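You operate a simulated robot arm through the tools that you are given. There is no shell and no other tool. Be economical: measure what you need, move in short steps, check, and stop when the job is done.

Carry out the task below with a simulated robot arm. There is one attempt and no reset: what you move stays moved.

TASK
Switch the printer on and set it to fast paper, wide, waves design.
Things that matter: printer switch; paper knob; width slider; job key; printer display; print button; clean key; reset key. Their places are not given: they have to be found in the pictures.

It is judged by the outcome, as a careful person would: the job done as asked, and still so three seconds after it is handed in. It fails if anything else is knocked over, pushed out of place, dropped, spilled or broken.

THE ROBOT
A 6-joint arm with a two-finger parallel gripper, fixed in place. Base frame: the origin is at the foot of the arm, x ahead of it, y to its left, z up; the work surface is at about z = 0.95. Lengths are in m, angles in degrees, forces in N, time in s.
With the tool pointing down near the work surface it reaches from about 0.22 to 0.66 m from the base axis. Its first joint turns from -66.0 to 66.0 degrees. Payload 2.9 kg.
Tool frame: the origin (TCP) lies between the finger pads and is the grasp point; the fingertips stand 0.03 m ahead of it; z points along the fingers, y is the line along which they close. The gripper opens to 0.11 m. The fingers are 0.02 m wide and 0.01 m thick; the gripper's body (0.048 by 0.112 m) begins 0.055 m behind the TCP.
Orientation is that of the tool frame in the base frame, as a unit quaternion [x, y, z, w]. With the fingers straight down and closing along the base's y, the tool's x points along the base's -x, its y along +y and its z along -z.

THE INTERFACE
- The arm moves only by the tool send_rows. Its argument "rows" is one flat list of numbers, 7 for each row, row after row: the shift along the base's x, y, z in units of 20 mm (1.0 is 20 mm), then the turn, a rotation vector about the base's x, y, z in units of 4 degrees (1.0 is 4 degrees), then the gripper command, from -1 (fully open) to 1 (shut), values between in proportion. In form: [dx, dy, dz, wx, wy, wz, jaw, dx, dy, dz, wx, wy, wz, jaw, ...]. A call has 1 to 8 rows; each row shifts and turns the commanded pose from where the row before left it. A call with a number of a shift or a turn outside -1 to 1 is refused whole. A row lasts 0.2 s, in which the tool goes at most 0.05 m and 8.6 degrees; a call with a longer step from one row to the next is refused whole, and so is a gripper value outside its range. A pose out of reach is approached as far as the arm can. The call stops where the force on the tool passes 70 N (or 10 N more than at its start, if that is more) or the arm is blocked; 0.2 s more then pass. The fingers move at their own pace (about 0.108 m/s each) and stop on an object; they squeeze with about 35 N. The grip force told is the motor's: it shows also when the fingers shut on nothing. Time passes only in rows, and 0.2 s behind the last, so rows that do not move let the fingers close. It gives the time, the measured TCP pose, the force on the tool (base axes), the opening and the grip force at its end, in the units of the frame above (readings bear some noise).
- Cameras (640 x 400 px; columns grow to the right, rows downward): "scene" is fixed at [0.065, 0.4199, 1.4116]; the picture's right is [-0.86, -0.52, 0.00], its down [-0.14, 0.23, -0.96] and it looks along [0.50, -0.82, -0.27] (base axes); focal length 343 px, centre (320, 200). "wrist" rides on the gripper at [-0.036, 0, -0.057] in the tool frame; the picture's right is [0.00, -1.00, 0.00], its down [0.97, 0.00, -0.24] and it looks along [0.24, 0.00, 0.97] (tool axes); focal length 218 px, centre (320, 200).
- grab_frame(camera): a new picture of that camera. No time passes.
- pixel_to_xyz(camera, pixels): there is no depth. For up to 12 entries [column, row, z] of the newest picture of that camera ("zoom" is the newest enlarged one), the place [x, y] in the base frame at which the ray of that pixel passes the height z, good to about 0.002 m. No time passes.
- inspect(camera, box): a new picture of the part [left, top, right, bottom] of that camera's present view, enlarged. No time passes.
- close_job(): hands the job in; it is judged then, once.

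Work in short steps. Measure before you move; look again where a grasp or a placing could have gone wrong, and mend it. You have 80 turns and 46 pictures in all, the two below and enlarged ones among them. Open the gripper and draw the arm clear of the work before you hand the job in, unless the task says otherwise; then end with one line.

The tools are called as name(argument=value, ...) on one line, values as JSON. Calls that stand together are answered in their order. send_rows: Moves the arm, as the interface text tells. Its arguments: {"type":"object","properties":{"rows":{"type":"array"}},"required":["rows"]} The other tools are called the same way: grab_frame (camera) takes a picture; pixel_to_xyz (camera, pixels) gives the place at which the rays of pixels pass given heights; inspect (camera, box) takes an enlarged picture of a part of a camera's view; close_job () hands the job in.

At the start:

```text
time_s: 0.0
eef_pos: [0.3551, 0.0075, 1.3304]
orientation: [-0.001, 1.0, 0.0, 0.001]
ft_force: [-1.0, -0.2, 0.2]
width: 0.11
grip_force: 0.0
```

scene: 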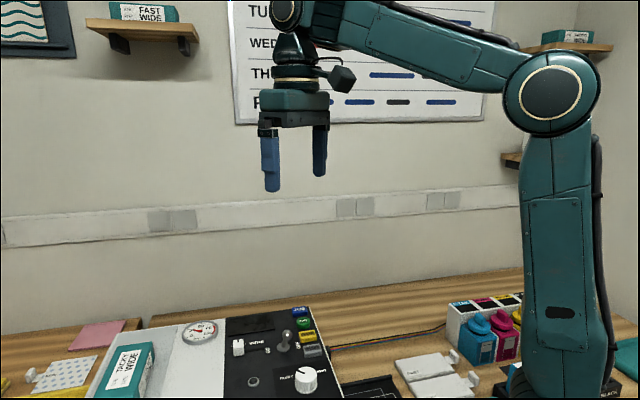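
wrist: 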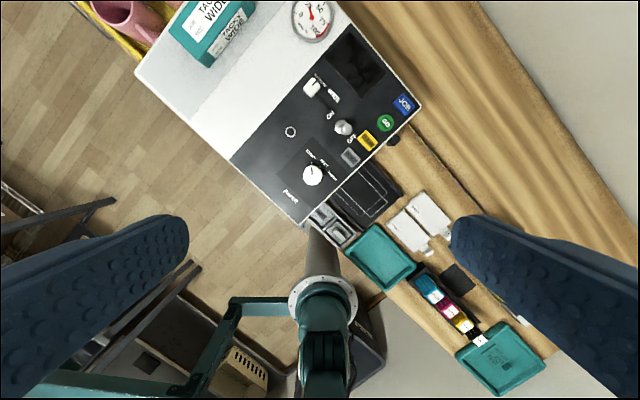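

I start by enlarging the printer panel in both cameras to read the labels.

inspect(camera="wrist", box=[220, 20, 430, 230])

inspect(camera="scene", box=[180, 290, 360, 400])

```text
1.90 times, centred on (325, 125) of wrist
```

zoom: 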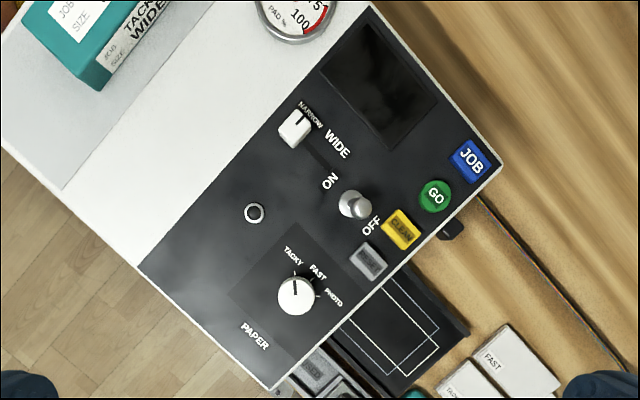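

```text
3.56 times, centred on (270, 345) of scene
```

zoom: 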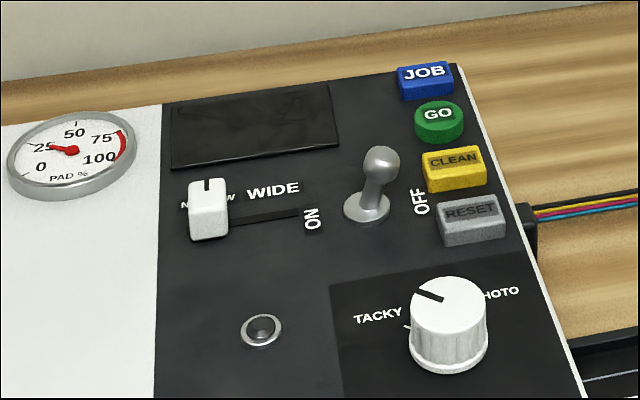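

I locate the panel height by comparing the round ring (wrist 290,132; scene 253,382) and other features from both cameras at several heights.

pixel_to_xyz(camera="wrist", pixels=[[290.4, 131.8, 1.0], [290.4, 131.8, 1.05], [290.4, 131.8, 1.1], [312.4, 173.8, 1.05], [312.4, 173.8, 1.1], [404, 104, 1.05], [404, 104, 1.1], [312, 86, 1.05], [312, 86, 1.1], [343, 126, 1.05], [343, 126, 1.1], [361, 140, 1.05]])

pixel_to_xyz(camera="scene", pixels=[[253.4, 381.8, 1.0], [253.4, 381.8, 1.05], [253.4, 381.8, 1.1], [305.9, 371.5, 1.05], [305.9, 371.5, 1.1], [299.4, 309, 1.05], [299.4, 309, 1.1], [238, 341, 1.05], [238, 341, 1.1], [287, 334, 1.05], [287, 334, 1.1], [311, 363, 1.05]])

```text
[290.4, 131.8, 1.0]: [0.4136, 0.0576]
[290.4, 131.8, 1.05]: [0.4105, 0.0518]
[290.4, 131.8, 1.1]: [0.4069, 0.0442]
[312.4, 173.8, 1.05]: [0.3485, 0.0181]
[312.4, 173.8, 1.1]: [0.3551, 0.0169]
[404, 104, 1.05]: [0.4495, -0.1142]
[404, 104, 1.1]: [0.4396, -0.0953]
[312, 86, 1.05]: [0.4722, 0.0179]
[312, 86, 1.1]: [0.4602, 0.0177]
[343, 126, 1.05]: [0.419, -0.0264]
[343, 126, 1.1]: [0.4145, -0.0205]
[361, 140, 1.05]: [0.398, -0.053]
```

```text
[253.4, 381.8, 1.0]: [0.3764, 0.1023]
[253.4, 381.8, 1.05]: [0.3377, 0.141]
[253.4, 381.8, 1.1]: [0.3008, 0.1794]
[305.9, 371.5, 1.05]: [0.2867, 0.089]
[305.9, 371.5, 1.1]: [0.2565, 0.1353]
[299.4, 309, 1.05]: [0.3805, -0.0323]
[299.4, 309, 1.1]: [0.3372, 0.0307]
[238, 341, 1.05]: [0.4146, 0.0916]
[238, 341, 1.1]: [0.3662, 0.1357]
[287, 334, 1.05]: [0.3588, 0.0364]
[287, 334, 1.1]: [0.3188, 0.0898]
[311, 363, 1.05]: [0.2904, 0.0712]
```

The rays meet near z≈0.95, so I re-query there.

pixel_to_xyz(camera="wrist", pixels=[[290.4, 131.8, 0.95], [312.4, 173.8, 0.97], [312.4, 173.8, 0.98], [404, 104, 0.96], [404, 104, 0.97], [312, 86, 0.97], [312, 86, 0.98], [343, 126, 0.98], [343, 126, 0.99], [368, 140, 0.96], [350, 157, 0.96], [386, 122, 0.96]])

pixel_to_xyz(camera="scene", pixels=[[253.4, 381.8, 0.95], [305.9, 371.5, 0.97], [305.9, 371.5, 0.98], [299.4, 309, 0.96], [299.4, 309, 0.97], [238, 341, 0.97], [238, 341, 0.98], [287, 331, 0.98], [287, 331, 0.99], [308, 332, 0.96], [312, 346.5, 0.96], [303, 320, 0.96]])

```text
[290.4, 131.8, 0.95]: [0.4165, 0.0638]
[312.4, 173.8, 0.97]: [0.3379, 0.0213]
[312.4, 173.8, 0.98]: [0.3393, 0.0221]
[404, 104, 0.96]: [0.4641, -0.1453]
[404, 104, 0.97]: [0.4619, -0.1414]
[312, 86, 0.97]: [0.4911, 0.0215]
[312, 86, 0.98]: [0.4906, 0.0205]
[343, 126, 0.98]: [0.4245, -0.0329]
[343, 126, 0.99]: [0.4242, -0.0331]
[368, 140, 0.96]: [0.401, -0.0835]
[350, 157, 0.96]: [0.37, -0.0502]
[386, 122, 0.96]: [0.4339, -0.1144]
```

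```text
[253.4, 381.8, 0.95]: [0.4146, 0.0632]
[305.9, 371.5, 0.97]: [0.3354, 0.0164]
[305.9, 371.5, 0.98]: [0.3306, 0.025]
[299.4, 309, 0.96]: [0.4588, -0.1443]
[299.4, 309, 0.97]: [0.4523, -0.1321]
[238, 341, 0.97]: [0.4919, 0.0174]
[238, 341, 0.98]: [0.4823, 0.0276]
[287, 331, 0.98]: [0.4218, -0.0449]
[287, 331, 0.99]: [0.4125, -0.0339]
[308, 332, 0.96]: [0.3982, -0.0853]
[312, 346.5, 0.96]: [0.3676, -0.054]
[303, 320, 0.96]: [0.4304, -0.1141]
```

Panel surface is z≈0.95; keys: JOB (0.461,-0.144), GO (0.432,-0.114), CLEAN (0.40,-0.084), RESET (0.369,-0.052); knob (0.337,0.020), slider (0.491,0.019), toggle tip (0.424,-0.034). I first go down above the knob, which needs a 45° clockwise turn from TACKY to FAST.

send_rows(rows=[-0.45, 0.31, -1, 0, 0, 0, -0.27, -0.45, 0.31, -1, 0, 0, 0, -0.27, 0, 0, -1, 0, 0, 0, -0.27, 0, 0, -1, 0, 0, 0, -0.27, 0, 0, -1, 0, 0, 0, -0.27, 0, 0, -1, 0, 0, 0, -0.27, 0, 0, -1, 0, 0, 0, -0.27, 0, 0, -1, 0, 0, 0, -0.27])

send_rows(rows=[0, 0, -1, 0, 0, 0, -0.27, 0, 0, -1, 0, 0, 0, -0.27, 0, 0, -1, 0, 0, 0, -0.27, 0, 0, -1, 0, 0, 0, -0.27, 0, 0, -1, 0, 0, 0, -0.27, 0, 0, 0, 0, 0, 0, -0.27])

grab_frame(camera="wrist")

```text
time_s: 1.8
eef_pos: [0.3373, 0.0206, 1.169]
orientation: [0.0, 1.0, 0.0, 0.0]
ft_force: [-0.6, 0.1, 1.0]
width: 0.0697
grip_force: 0.0
```

```text
time_s: 3.2
eef_pos: [0.3354, 0.0188, 1.0697]
orientation: [0.0, 1.0, 0.0, 0.001]
ft_force: [-0.7, 0.0, -0.2]
width: 0.0699
grip_force: 0.1
```

```text
41 pictures are left
```

wrist: 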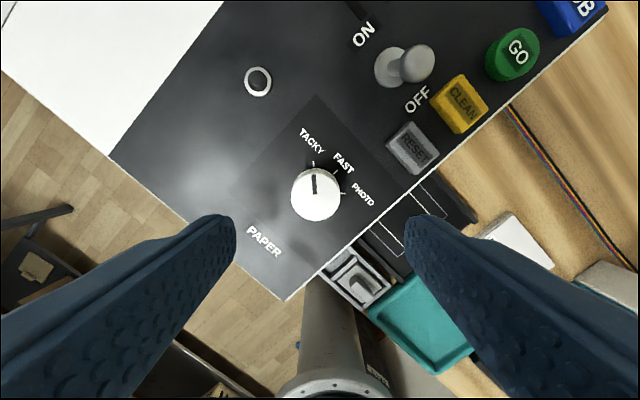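

Pointer is at TACKY. I measure knob centre, ticks, toggle base/tip here.

pixel_to_xyz(camera="wrist", pixels=[[315, 195, 0.972], [291, 195, 0.972], [340, 195, 0.972], [313, 163, 0.951], [337, 172, 0.951], [345, 193, 0.951], [385, 70, 0.952], [417, 63, 0.985], [314, 176, 0.973], [314, 193, 0.973], [320, 207, 0.952]])

inspect(camera="wrist", box=[255, 110, 415, 240])

```text
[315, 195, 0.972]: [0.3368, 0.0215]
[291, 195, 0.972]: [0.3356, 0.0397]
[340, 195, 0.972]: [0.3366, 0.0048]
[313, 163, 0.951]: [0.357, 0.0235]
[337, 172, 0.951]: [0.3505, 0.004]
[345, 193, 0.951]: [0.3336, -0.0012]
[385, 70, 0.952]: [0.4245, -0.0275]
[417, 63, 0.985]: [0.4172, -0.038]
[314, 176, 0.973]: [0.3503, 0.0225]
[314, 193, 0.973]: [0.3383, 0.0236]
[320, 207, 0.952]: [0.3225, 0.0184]
```

```text
3.08 times, centred on (335, 175) of wrist
```

zoom: 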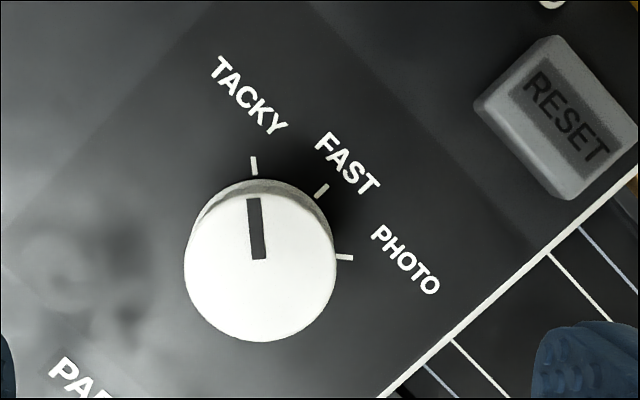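

Knob centre (0.336,0.0215); ticks are about 50° apart. Lower to fingertips at ~0.957 and grip.

send_rows(rows=[0.05, 0.12, -1, 0, 0, 0, -0.27, 0, 0, -1, 0, 0, 0, -0.27, 0, 0, -1, 0, 0, 0, -0.27, 0, 0, -1, 0, 0, 0, -0.27, 0, 0, 0, 0, 0, 0, 0.6, 0, 0, 0, 0, 0, 0, 0.6])

```text
time_s: 4.6
eef_pos: [0.3387, 0.0228, 0.9894]
orientation: [0.0, 1.0, 0.0, 0.001]
ft_force: [0.2, -2.1, 0.3]
width: 0.0357
grip_force: 44.5
```

Gripped at width 0.0357. Turn 50° clockwise (−z).

send_rows(rows=[0, 0, 0, 0, 0, -1, 0.6, 0, 0, 0, 0, 0, -1, 0.6, 0, 0, 0, 0, 0, -1, 0.6, 0, 0, 0, 0, 0, -1, 0.6, 0, 0, 0, 0, 0, -1, 0.6, 0, 0, 0, 0, 0, -1, 0.6])

send_rows(rows=[0, 0, 0, 0, 0, -1, 0.6, 0, 0, 0, 0, 0, -1, 0.6, 0, 0, 0, 0, 0, -1, 0.6, 0, 0, 0, 0, 0, -1, 0.6, 0, 0, 0, 0, 0, -1, 0.6, 0, 0, 0, 0, 0, -1, 0.6, 0, 0, 0, 0, 0, -0.5, 0.6, 0, 0, 0, 0, 0, 0, 0.6])

inspect(camera="scene", box=[200, 290, 360, 400])

```text
time_s: 6.0
eef_pos: [0.3384, 0.0213, 0.988]
orientation: [0.21, 0.978, -0.001, 0.002]
ft_force: [5.0, -19.0, -0.6]
width: 0.0356
grip_force: 44.9
```

```text
time_s: 7.8
eef_pos: [0.3376, 0.0193, 0.9897]
orientation: [0.426, 0.905, -0.003, 0.003]
ft_force: [7.1, -28.6, 14.2]
width: 0.0355
grip_force: 45.1
```

```text
3.64 times, centred on (280, 345) of scene
```

zoom: 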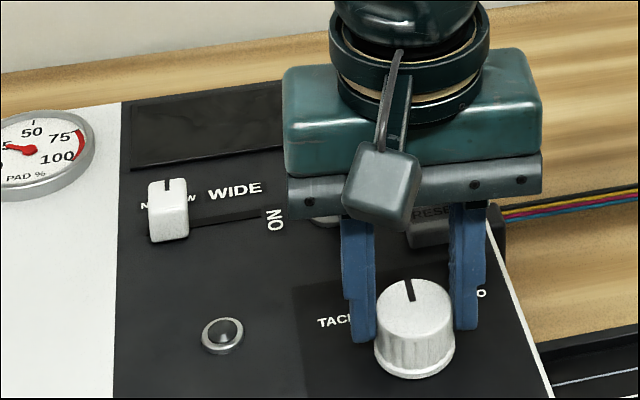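

The pointer is at FAST. Release and rise.

send_rows(rows=[0, 0, 0, 0, 0, 0, -0.27, 0, 0, 0, 0, 0, 0, -0.27, 0, 0, 1, 0, 0, 0, -0.27, 0, 0, 1, 0, 0, 0, -0.27, 0, 0, 1, 0, 0, 0, -0.27, 0, 0, 1, 0, 0, 0, -0.27, 0, 0, 0, 0, 0, 0, -0.27])

grab_frame(camera="wrist")

```text
time_s: 9.4
eef_pos: [0.338, 0.0223, 1.0685]
orientation: [0.423, 0.906, 0.0, 0.001]
ft_force: [0.4, 0.1, 0.5]
width: 0.0696
grip_force: 0.0
```

```text
38 pictures are left
```

wrist: 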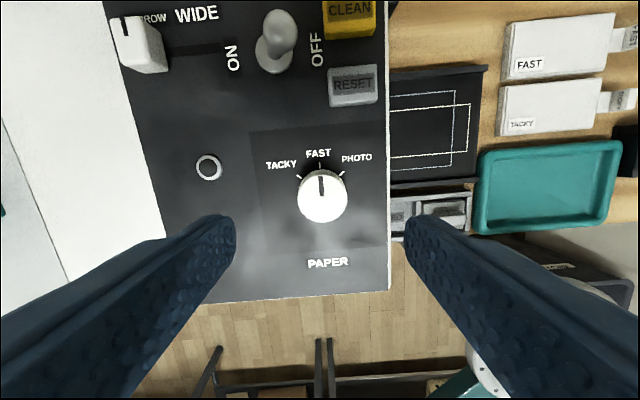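

FAST is set. Now close the gripper and move to the OFF side of the toggle (pivot ≈ (0.4245,-0.0275), tip leaning toward OFF), staying above the keys.

send_rows(rows=[0.74, -0.953, 0, 0, 0, 1, 1, 0.74, -0.953, 0, 0, 0, 0, 1, 0.74, -0.953, 0, 0, 0, 0, 1, 0.74, -0.953, 0, 0, 0, 0, 1, 0, 0, -1, 0, 0, 0, 1, 0, 0, 0, 0, 0, 0, 1])

grab_frame(camera="wrist")

inspect(camera="scene", box=[200, 290, 360, 400])

```text
time_s: 10.8
eef_pos: [0.3964, -0.0555, 1.0499]
orientation: [0.391, 0.92, -0.001, 0.001]
ft_force: [0.2, -0.4, -0.3]
width: 0.0
grip_force: 34.6
```

```text
37 pictures are left
```

wrist: 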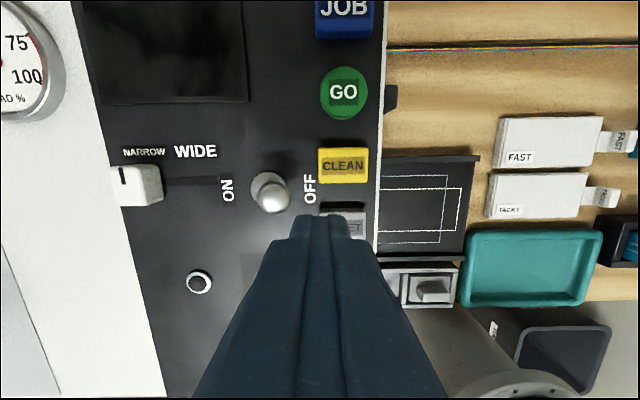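

```text
3.64 times, centred on (280, 345) of scene
```

zoom: 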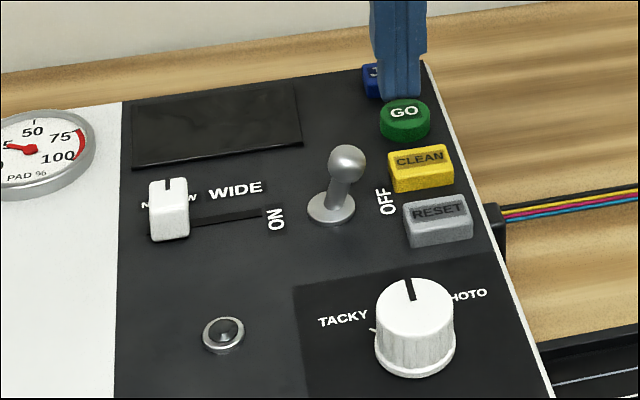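

I re-measure toggle and keys from this closer view.

pixel_to_xyz(camera="wrist", pixels=[[273, 197, 0.985], [267, 190, 0.952], [344, 162, 0.962], [343, 92, 0.962], [344, 15, 0.962], [345, 222, 0.962], [140, 185, 0.972], [118, 182, 0.951], [222, 182, 0.951]])

```text
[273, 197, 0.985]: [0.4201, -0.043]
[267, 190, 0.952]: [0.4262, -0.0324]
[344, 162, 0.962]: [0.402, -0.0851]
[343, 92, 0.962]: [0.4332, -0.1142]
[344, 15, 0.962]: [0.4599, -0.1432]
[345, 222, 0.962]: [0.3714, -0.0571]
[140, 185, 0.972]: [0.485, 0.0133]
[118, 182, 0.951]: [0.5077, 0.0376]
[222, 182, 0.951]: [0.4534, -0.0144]
```

Finger is aligned on the OFF side, ~0.039 from the pivot. Descend to fingertip z≈0.970.

send_rows(rows=[0.08, -0.08, -1, 0, 0, 0, 1, 0, 0, -1, 0, 0, 0, 1, 0, 0, -0.5, 0, 0, 0, 1, 0.36, 0.35, 0, 0, 0, 0, 1, 0.36, 0.35, 0, 0, 0, 0, 1])

inspect(camera="scene", box=[200, 290, 360, 400])

```text
time_s: 12.0
eef_pos: [0.4138, -0.042, 1.0003]
orientation: [0.39, 0.921, -0.001, 0.001]
ft_force: [-0.1, 0.0, -0.9]
width: 0.0002
grip_force: 35.2
```

```text
3.64 times, centred on (280, 345) of scene
```

zoom: 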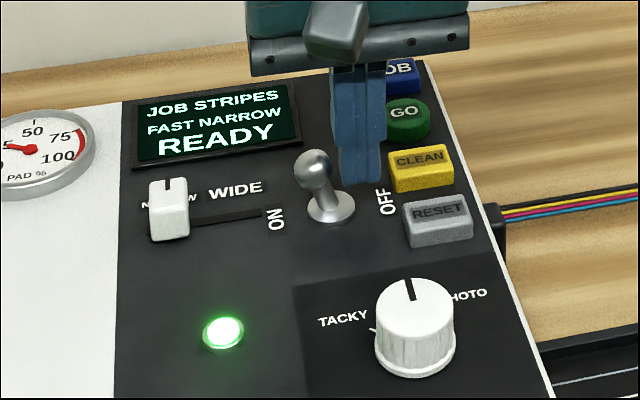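

Power is on: display reads "JOB STRIPES / FAST NARROW / READY". Next: raise and go to the left of the slider cap (≈(0.489,0.017)).

send_rows(rows=[0, 0, 1, 0, 0, 0, 1, 0, 0, 1, 0, 0, 0, 1, 0, 0, 0.5, 0, 0, 0, 1, 0.97, 0.8, 0, 0, 0, 0, 1, 0.97, 0.8, 0, 0, 0, 0, 1, 0.97, 0.8, 0, 0, 0, 0, 1, 0.97, 0.8, 0, 0, 0, 0, 1, 0.97, 0.8, 0, 0, 0, 0, 1])

grab_frame(camera="wrist")

inspect(camera="scene", box=[180, 290, 340, 400])

```text
time_s: 13.8
eef_pos: [0.5101, 0.0404, 1.0517]
orientation: [0.39, 0.921, 0.0, 0.001]
ft_force: [-0.9, 0.4, -0.1]
width: 0.0
grip_force: 35.0
```

```text
34 pictures are left
```

wrist: 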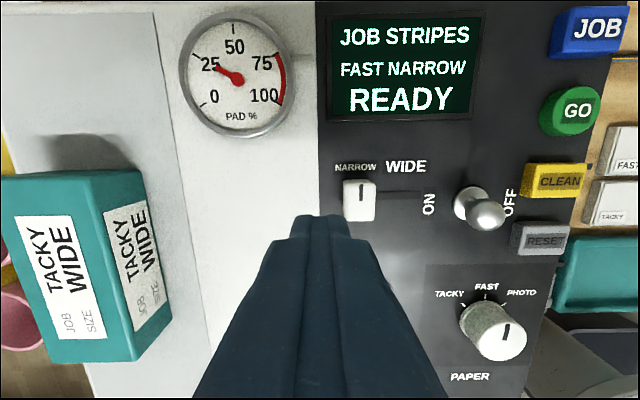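

```text
3.64 times, centred on (260, 345) of scene
```

zoom: 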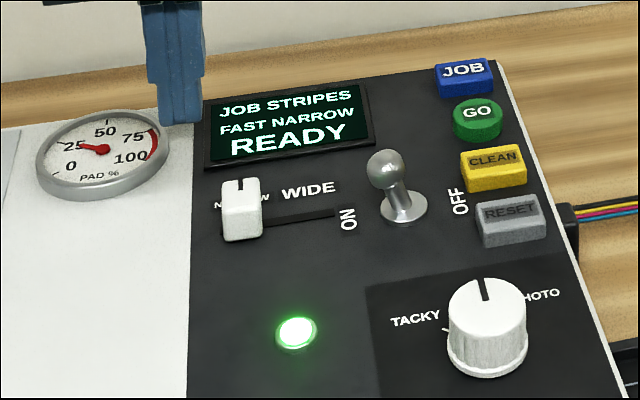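

Toggle remains ON. I measure the cap from this view.

pixel_to_xyz(camera="wrist", pixels=[[360, 190, 0.974], [343, 190, 0.974], [376, 190, 0.974], [360, 220, 0.951], [420, 195, 0.951], [345, 208, 0.96]])

```text
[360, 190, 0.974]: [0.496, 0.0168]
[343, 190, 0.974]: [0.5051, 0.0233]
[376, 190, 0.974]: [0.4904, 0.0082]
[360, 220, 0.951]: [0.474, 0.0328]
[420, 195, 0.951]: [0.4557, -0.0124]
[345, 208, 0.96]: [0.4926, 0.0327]
```

Cap centre ≈(0.493,0.018). Descend left of it and begin pushing toward WIDE.

send_rows(rows=[0.25, 0.03, -1, 0, 0, 0, 1, 0, 0, -1, 0, 0, 0, 1, 0, 0, -1, 0, 0, 0, 1, -0.36, -0.35, 0, 0, 0, 0, 1, -0.36, -0.35, 0, 0, 0, 0, 1, -0.36, -0.35, 0, 0, 0, 0, 1, -0.36, -0.35, 0, 0, 0, 0, 1])

inspect(camera="scene", box=[180, 290, 340, 400])

```text
time_s: 15.4
eef_pos: [0.4851, 0.0094, 0.9904]
orientation: [0.391, 0.92, 0.001, -0.001]
ft_force: [0.1, 0.1, 0.0]
width: 0.0
grip_force: 34.7
```

```text
3.64 times, centred on (260, 345) of scene
```

zoom: 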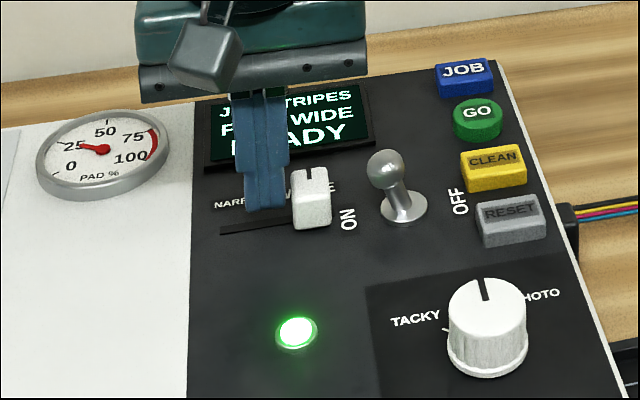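

Display now shows WIDE and the cap is at its end. Raise, and go over JOB (0.461,-0.144).

send_rows(rows=[0.1, 0.1, 0, 0, 0, 0, 1, 0, 0, 1, 0, 0, 0, 1, 0, 0, 1, 0, 0, 0, 1, 0, 0, 1, 0, 0, 0, 1])

send_rows(rows=[-0.16, -0.972, 0, 0, 0, 0, 1, -0.16, -0.972, 0, 0, 0, 0, 1, -0.16, -0.972, 0, 0, 0, 0, 1, -0.16, -0.972, 0, 0, 0, 0, 1, -0.16, -0.972, 0, 0, 0, 0, 1, -0.16, -0.972, 0, 0, 0, 0, 1, -0.16, -0.972, 0, 0, 0, 0, 1, -0.16, -0.972, -0.9, 0, 0, 0, 1])

grab_frame(camera="wrist")

inspect(camera="scene", box=[200, 270, 360, 380])

```text
time_s: 16.4
eef_pos: [0.4864, 0.0125, 1.0512]
orientation: [0.391, 0.921, 0.0, 0.001]
ft_force: [-0.1, -1.0, 0.1]
width: 0.0001
grip_force: 34.6
```

```text
time_s: 18.2
eef_pos: [0.4636, -0.1409, 1.0318]
orientation: [0.391, 0.921, -0.001, 0.001]
ft_force: [-0.1, 0.7, -0.3]
width: 0.0001
grip_force: 35.1
```

```text
31 pictures are left
```

wrist: 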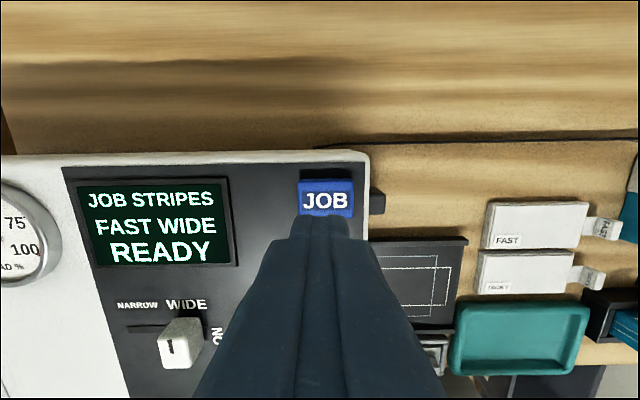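

```text
3.64 times, centred on (280, 325) of scene
```

zoom: 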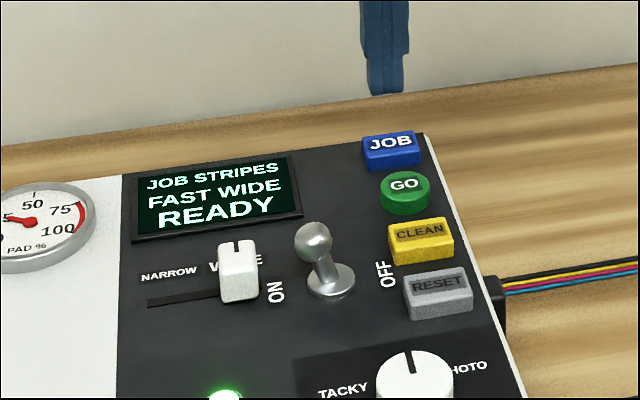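

pixel_to_xyz(camera="wrist", pixels=[[326, 200, 0.962], [326, 182, 0.962], [300, 200, 0.962], [352, 200, 0.962], [326, 215, 0.962]])

```text
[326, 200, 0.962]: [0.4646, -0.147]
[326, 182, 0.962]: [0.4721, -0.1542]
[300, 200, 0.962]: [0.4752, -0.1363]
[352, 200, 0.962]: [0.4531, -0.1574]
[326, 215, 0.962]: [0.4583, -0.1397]
```

Key centre ≈(0.4625,-0.1455). Align and go down to just above it (fingertip ≈0.968).

send_rows(rows=[-0.05, -0.22, -0.8, 0, 0, 0, 1, 0, 0, -0.85, 0, 0, 0, 1, 0, 0, -0.15, 0, 0, 0, 1, 0, 0, -0.15, 0, 0, 0, 1])

inspect(camera="scene", box=[200, 270, 360, 380])

```text
time_s: 19.2
eef_pos: [0.4614, -0.1476, 0.9916]
orientation: [0.391, 0.92, -0.001, 0.001]
ft_force: [0.1, -0.1, -0.2]
width: 0.0
grip_force: 34.8
```

```text
3.64 times, centred on (280, 325) of scene
```

zoom: 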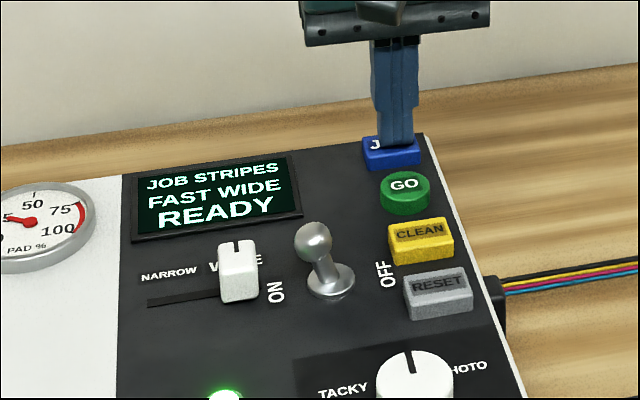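

Fingertip is just over the key. Press about 4 mm and lift back.

send_rows(rows=[0.05, 0.05, -0.1, 0, 0, 0, 1, 0, 0, -0.1, 0, 0, 0, 1])

inspect(camera="scene", box=[200, 270, 360, 380])

```text
time_s: 19.8
eef_pos: [0.4615, -0.1454, 0.9895]
orientation: [0.39, 0.921, 0.0, 0.001]
ft_force: [-0.3, 0.1, 0.8]
width: 0.0
grip_force: 35.3
```

```text
3.64 times, centred on (280, 325) of scene
```

zoom: 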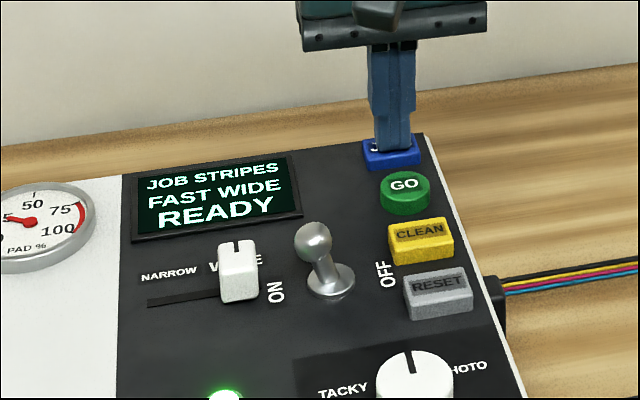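

Force has barely started (0.8 N); press further.

send_rows(rows=[0, 0, -0.1, 0, 0, 0, 1, 0, 0, -0.1, 0, 0, 0, 1])

inspect(camera="scene", box=[200, 270, 360, 380])

```text
time_s: 20.4
eef_pos: [0.4619, -0.146, 0.9847]
orientation: [0.39, 0.921, 0.0, 0.001]
ft_force: [0.1, -0.5, 4.5]
width: 0.0001
grip_force: 35.1
```

```text
3.64 times, centred on (280, 325) of scene
```

zoom: 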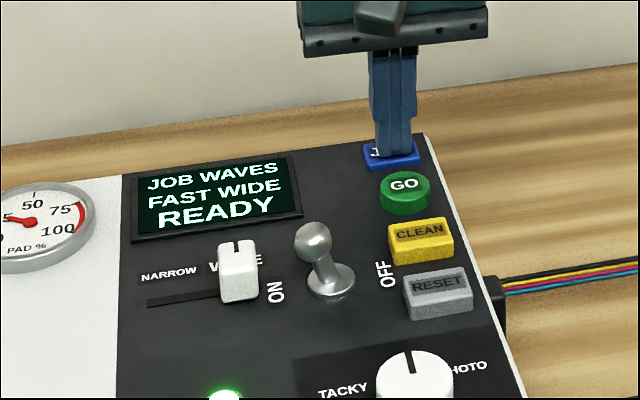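

Display reads "JOB WAVES / FAST WIDE / READY". Lift straight up, then open.

send_rows(rows=[0, 0, 1, 0, 0, 0, 1, 0, 0, 1, 0, 0, 0, 1, 0, 0, 1, 0, 0, 0, 1, 0, 0, 1, 0, 0, 0, 1, 0, 0, 1, 0, 0, 0, 1, 0, 0, 1, 0, 0, 0, 0, 0, 0, 1, 0, 0, 0, -1, 0, 0, 1, 0, 0, 0, -1])

send_rows(rows=[0, 0, 1, 0, 0, 0, -1, 0, 0, 1, 0, 0, 0, -1, 0, 0, 0, 0, 0, 0, -1, 0, 0, 0, 0, 0, 0, -1])

inspect(camera="scene", box=[180, 270, 360, 400])

```text
time_s: 22.2
eef_pos: [0.461, -0.147, 1.1457]
orientation: [0.391, 0.921, 0.0, -0.001]
ft_force: [0.1, -1.1, -0.2]
width: 0.11
grip_force: 0.2
```

```text
time_s: 23.2
eef_pos: [0.4643, -0.1444, 1.1841]
orientation: [0.391, 0.921, 0.0, 0.0]
ft_force: [0.3, 0.2, -0.1]
width: 0.1102
grip_force: 0.1
```

```text
3.08 times, centred on (270, 335) of scene
```

zoom: 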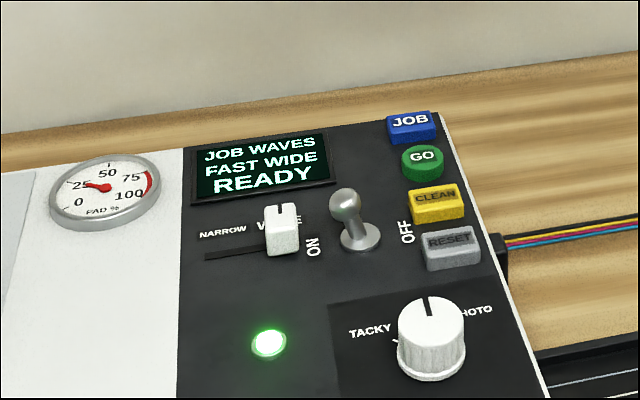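

The display still shows WAVES, FAST, WIDE and READY, and the arm is clear. Handing in.

close_job()

```text
The job is handed in.
```

The printer is switched on and set to fast paper, wide, waves design; its display last read "JOB WAVES / FAST WIDE / READY".
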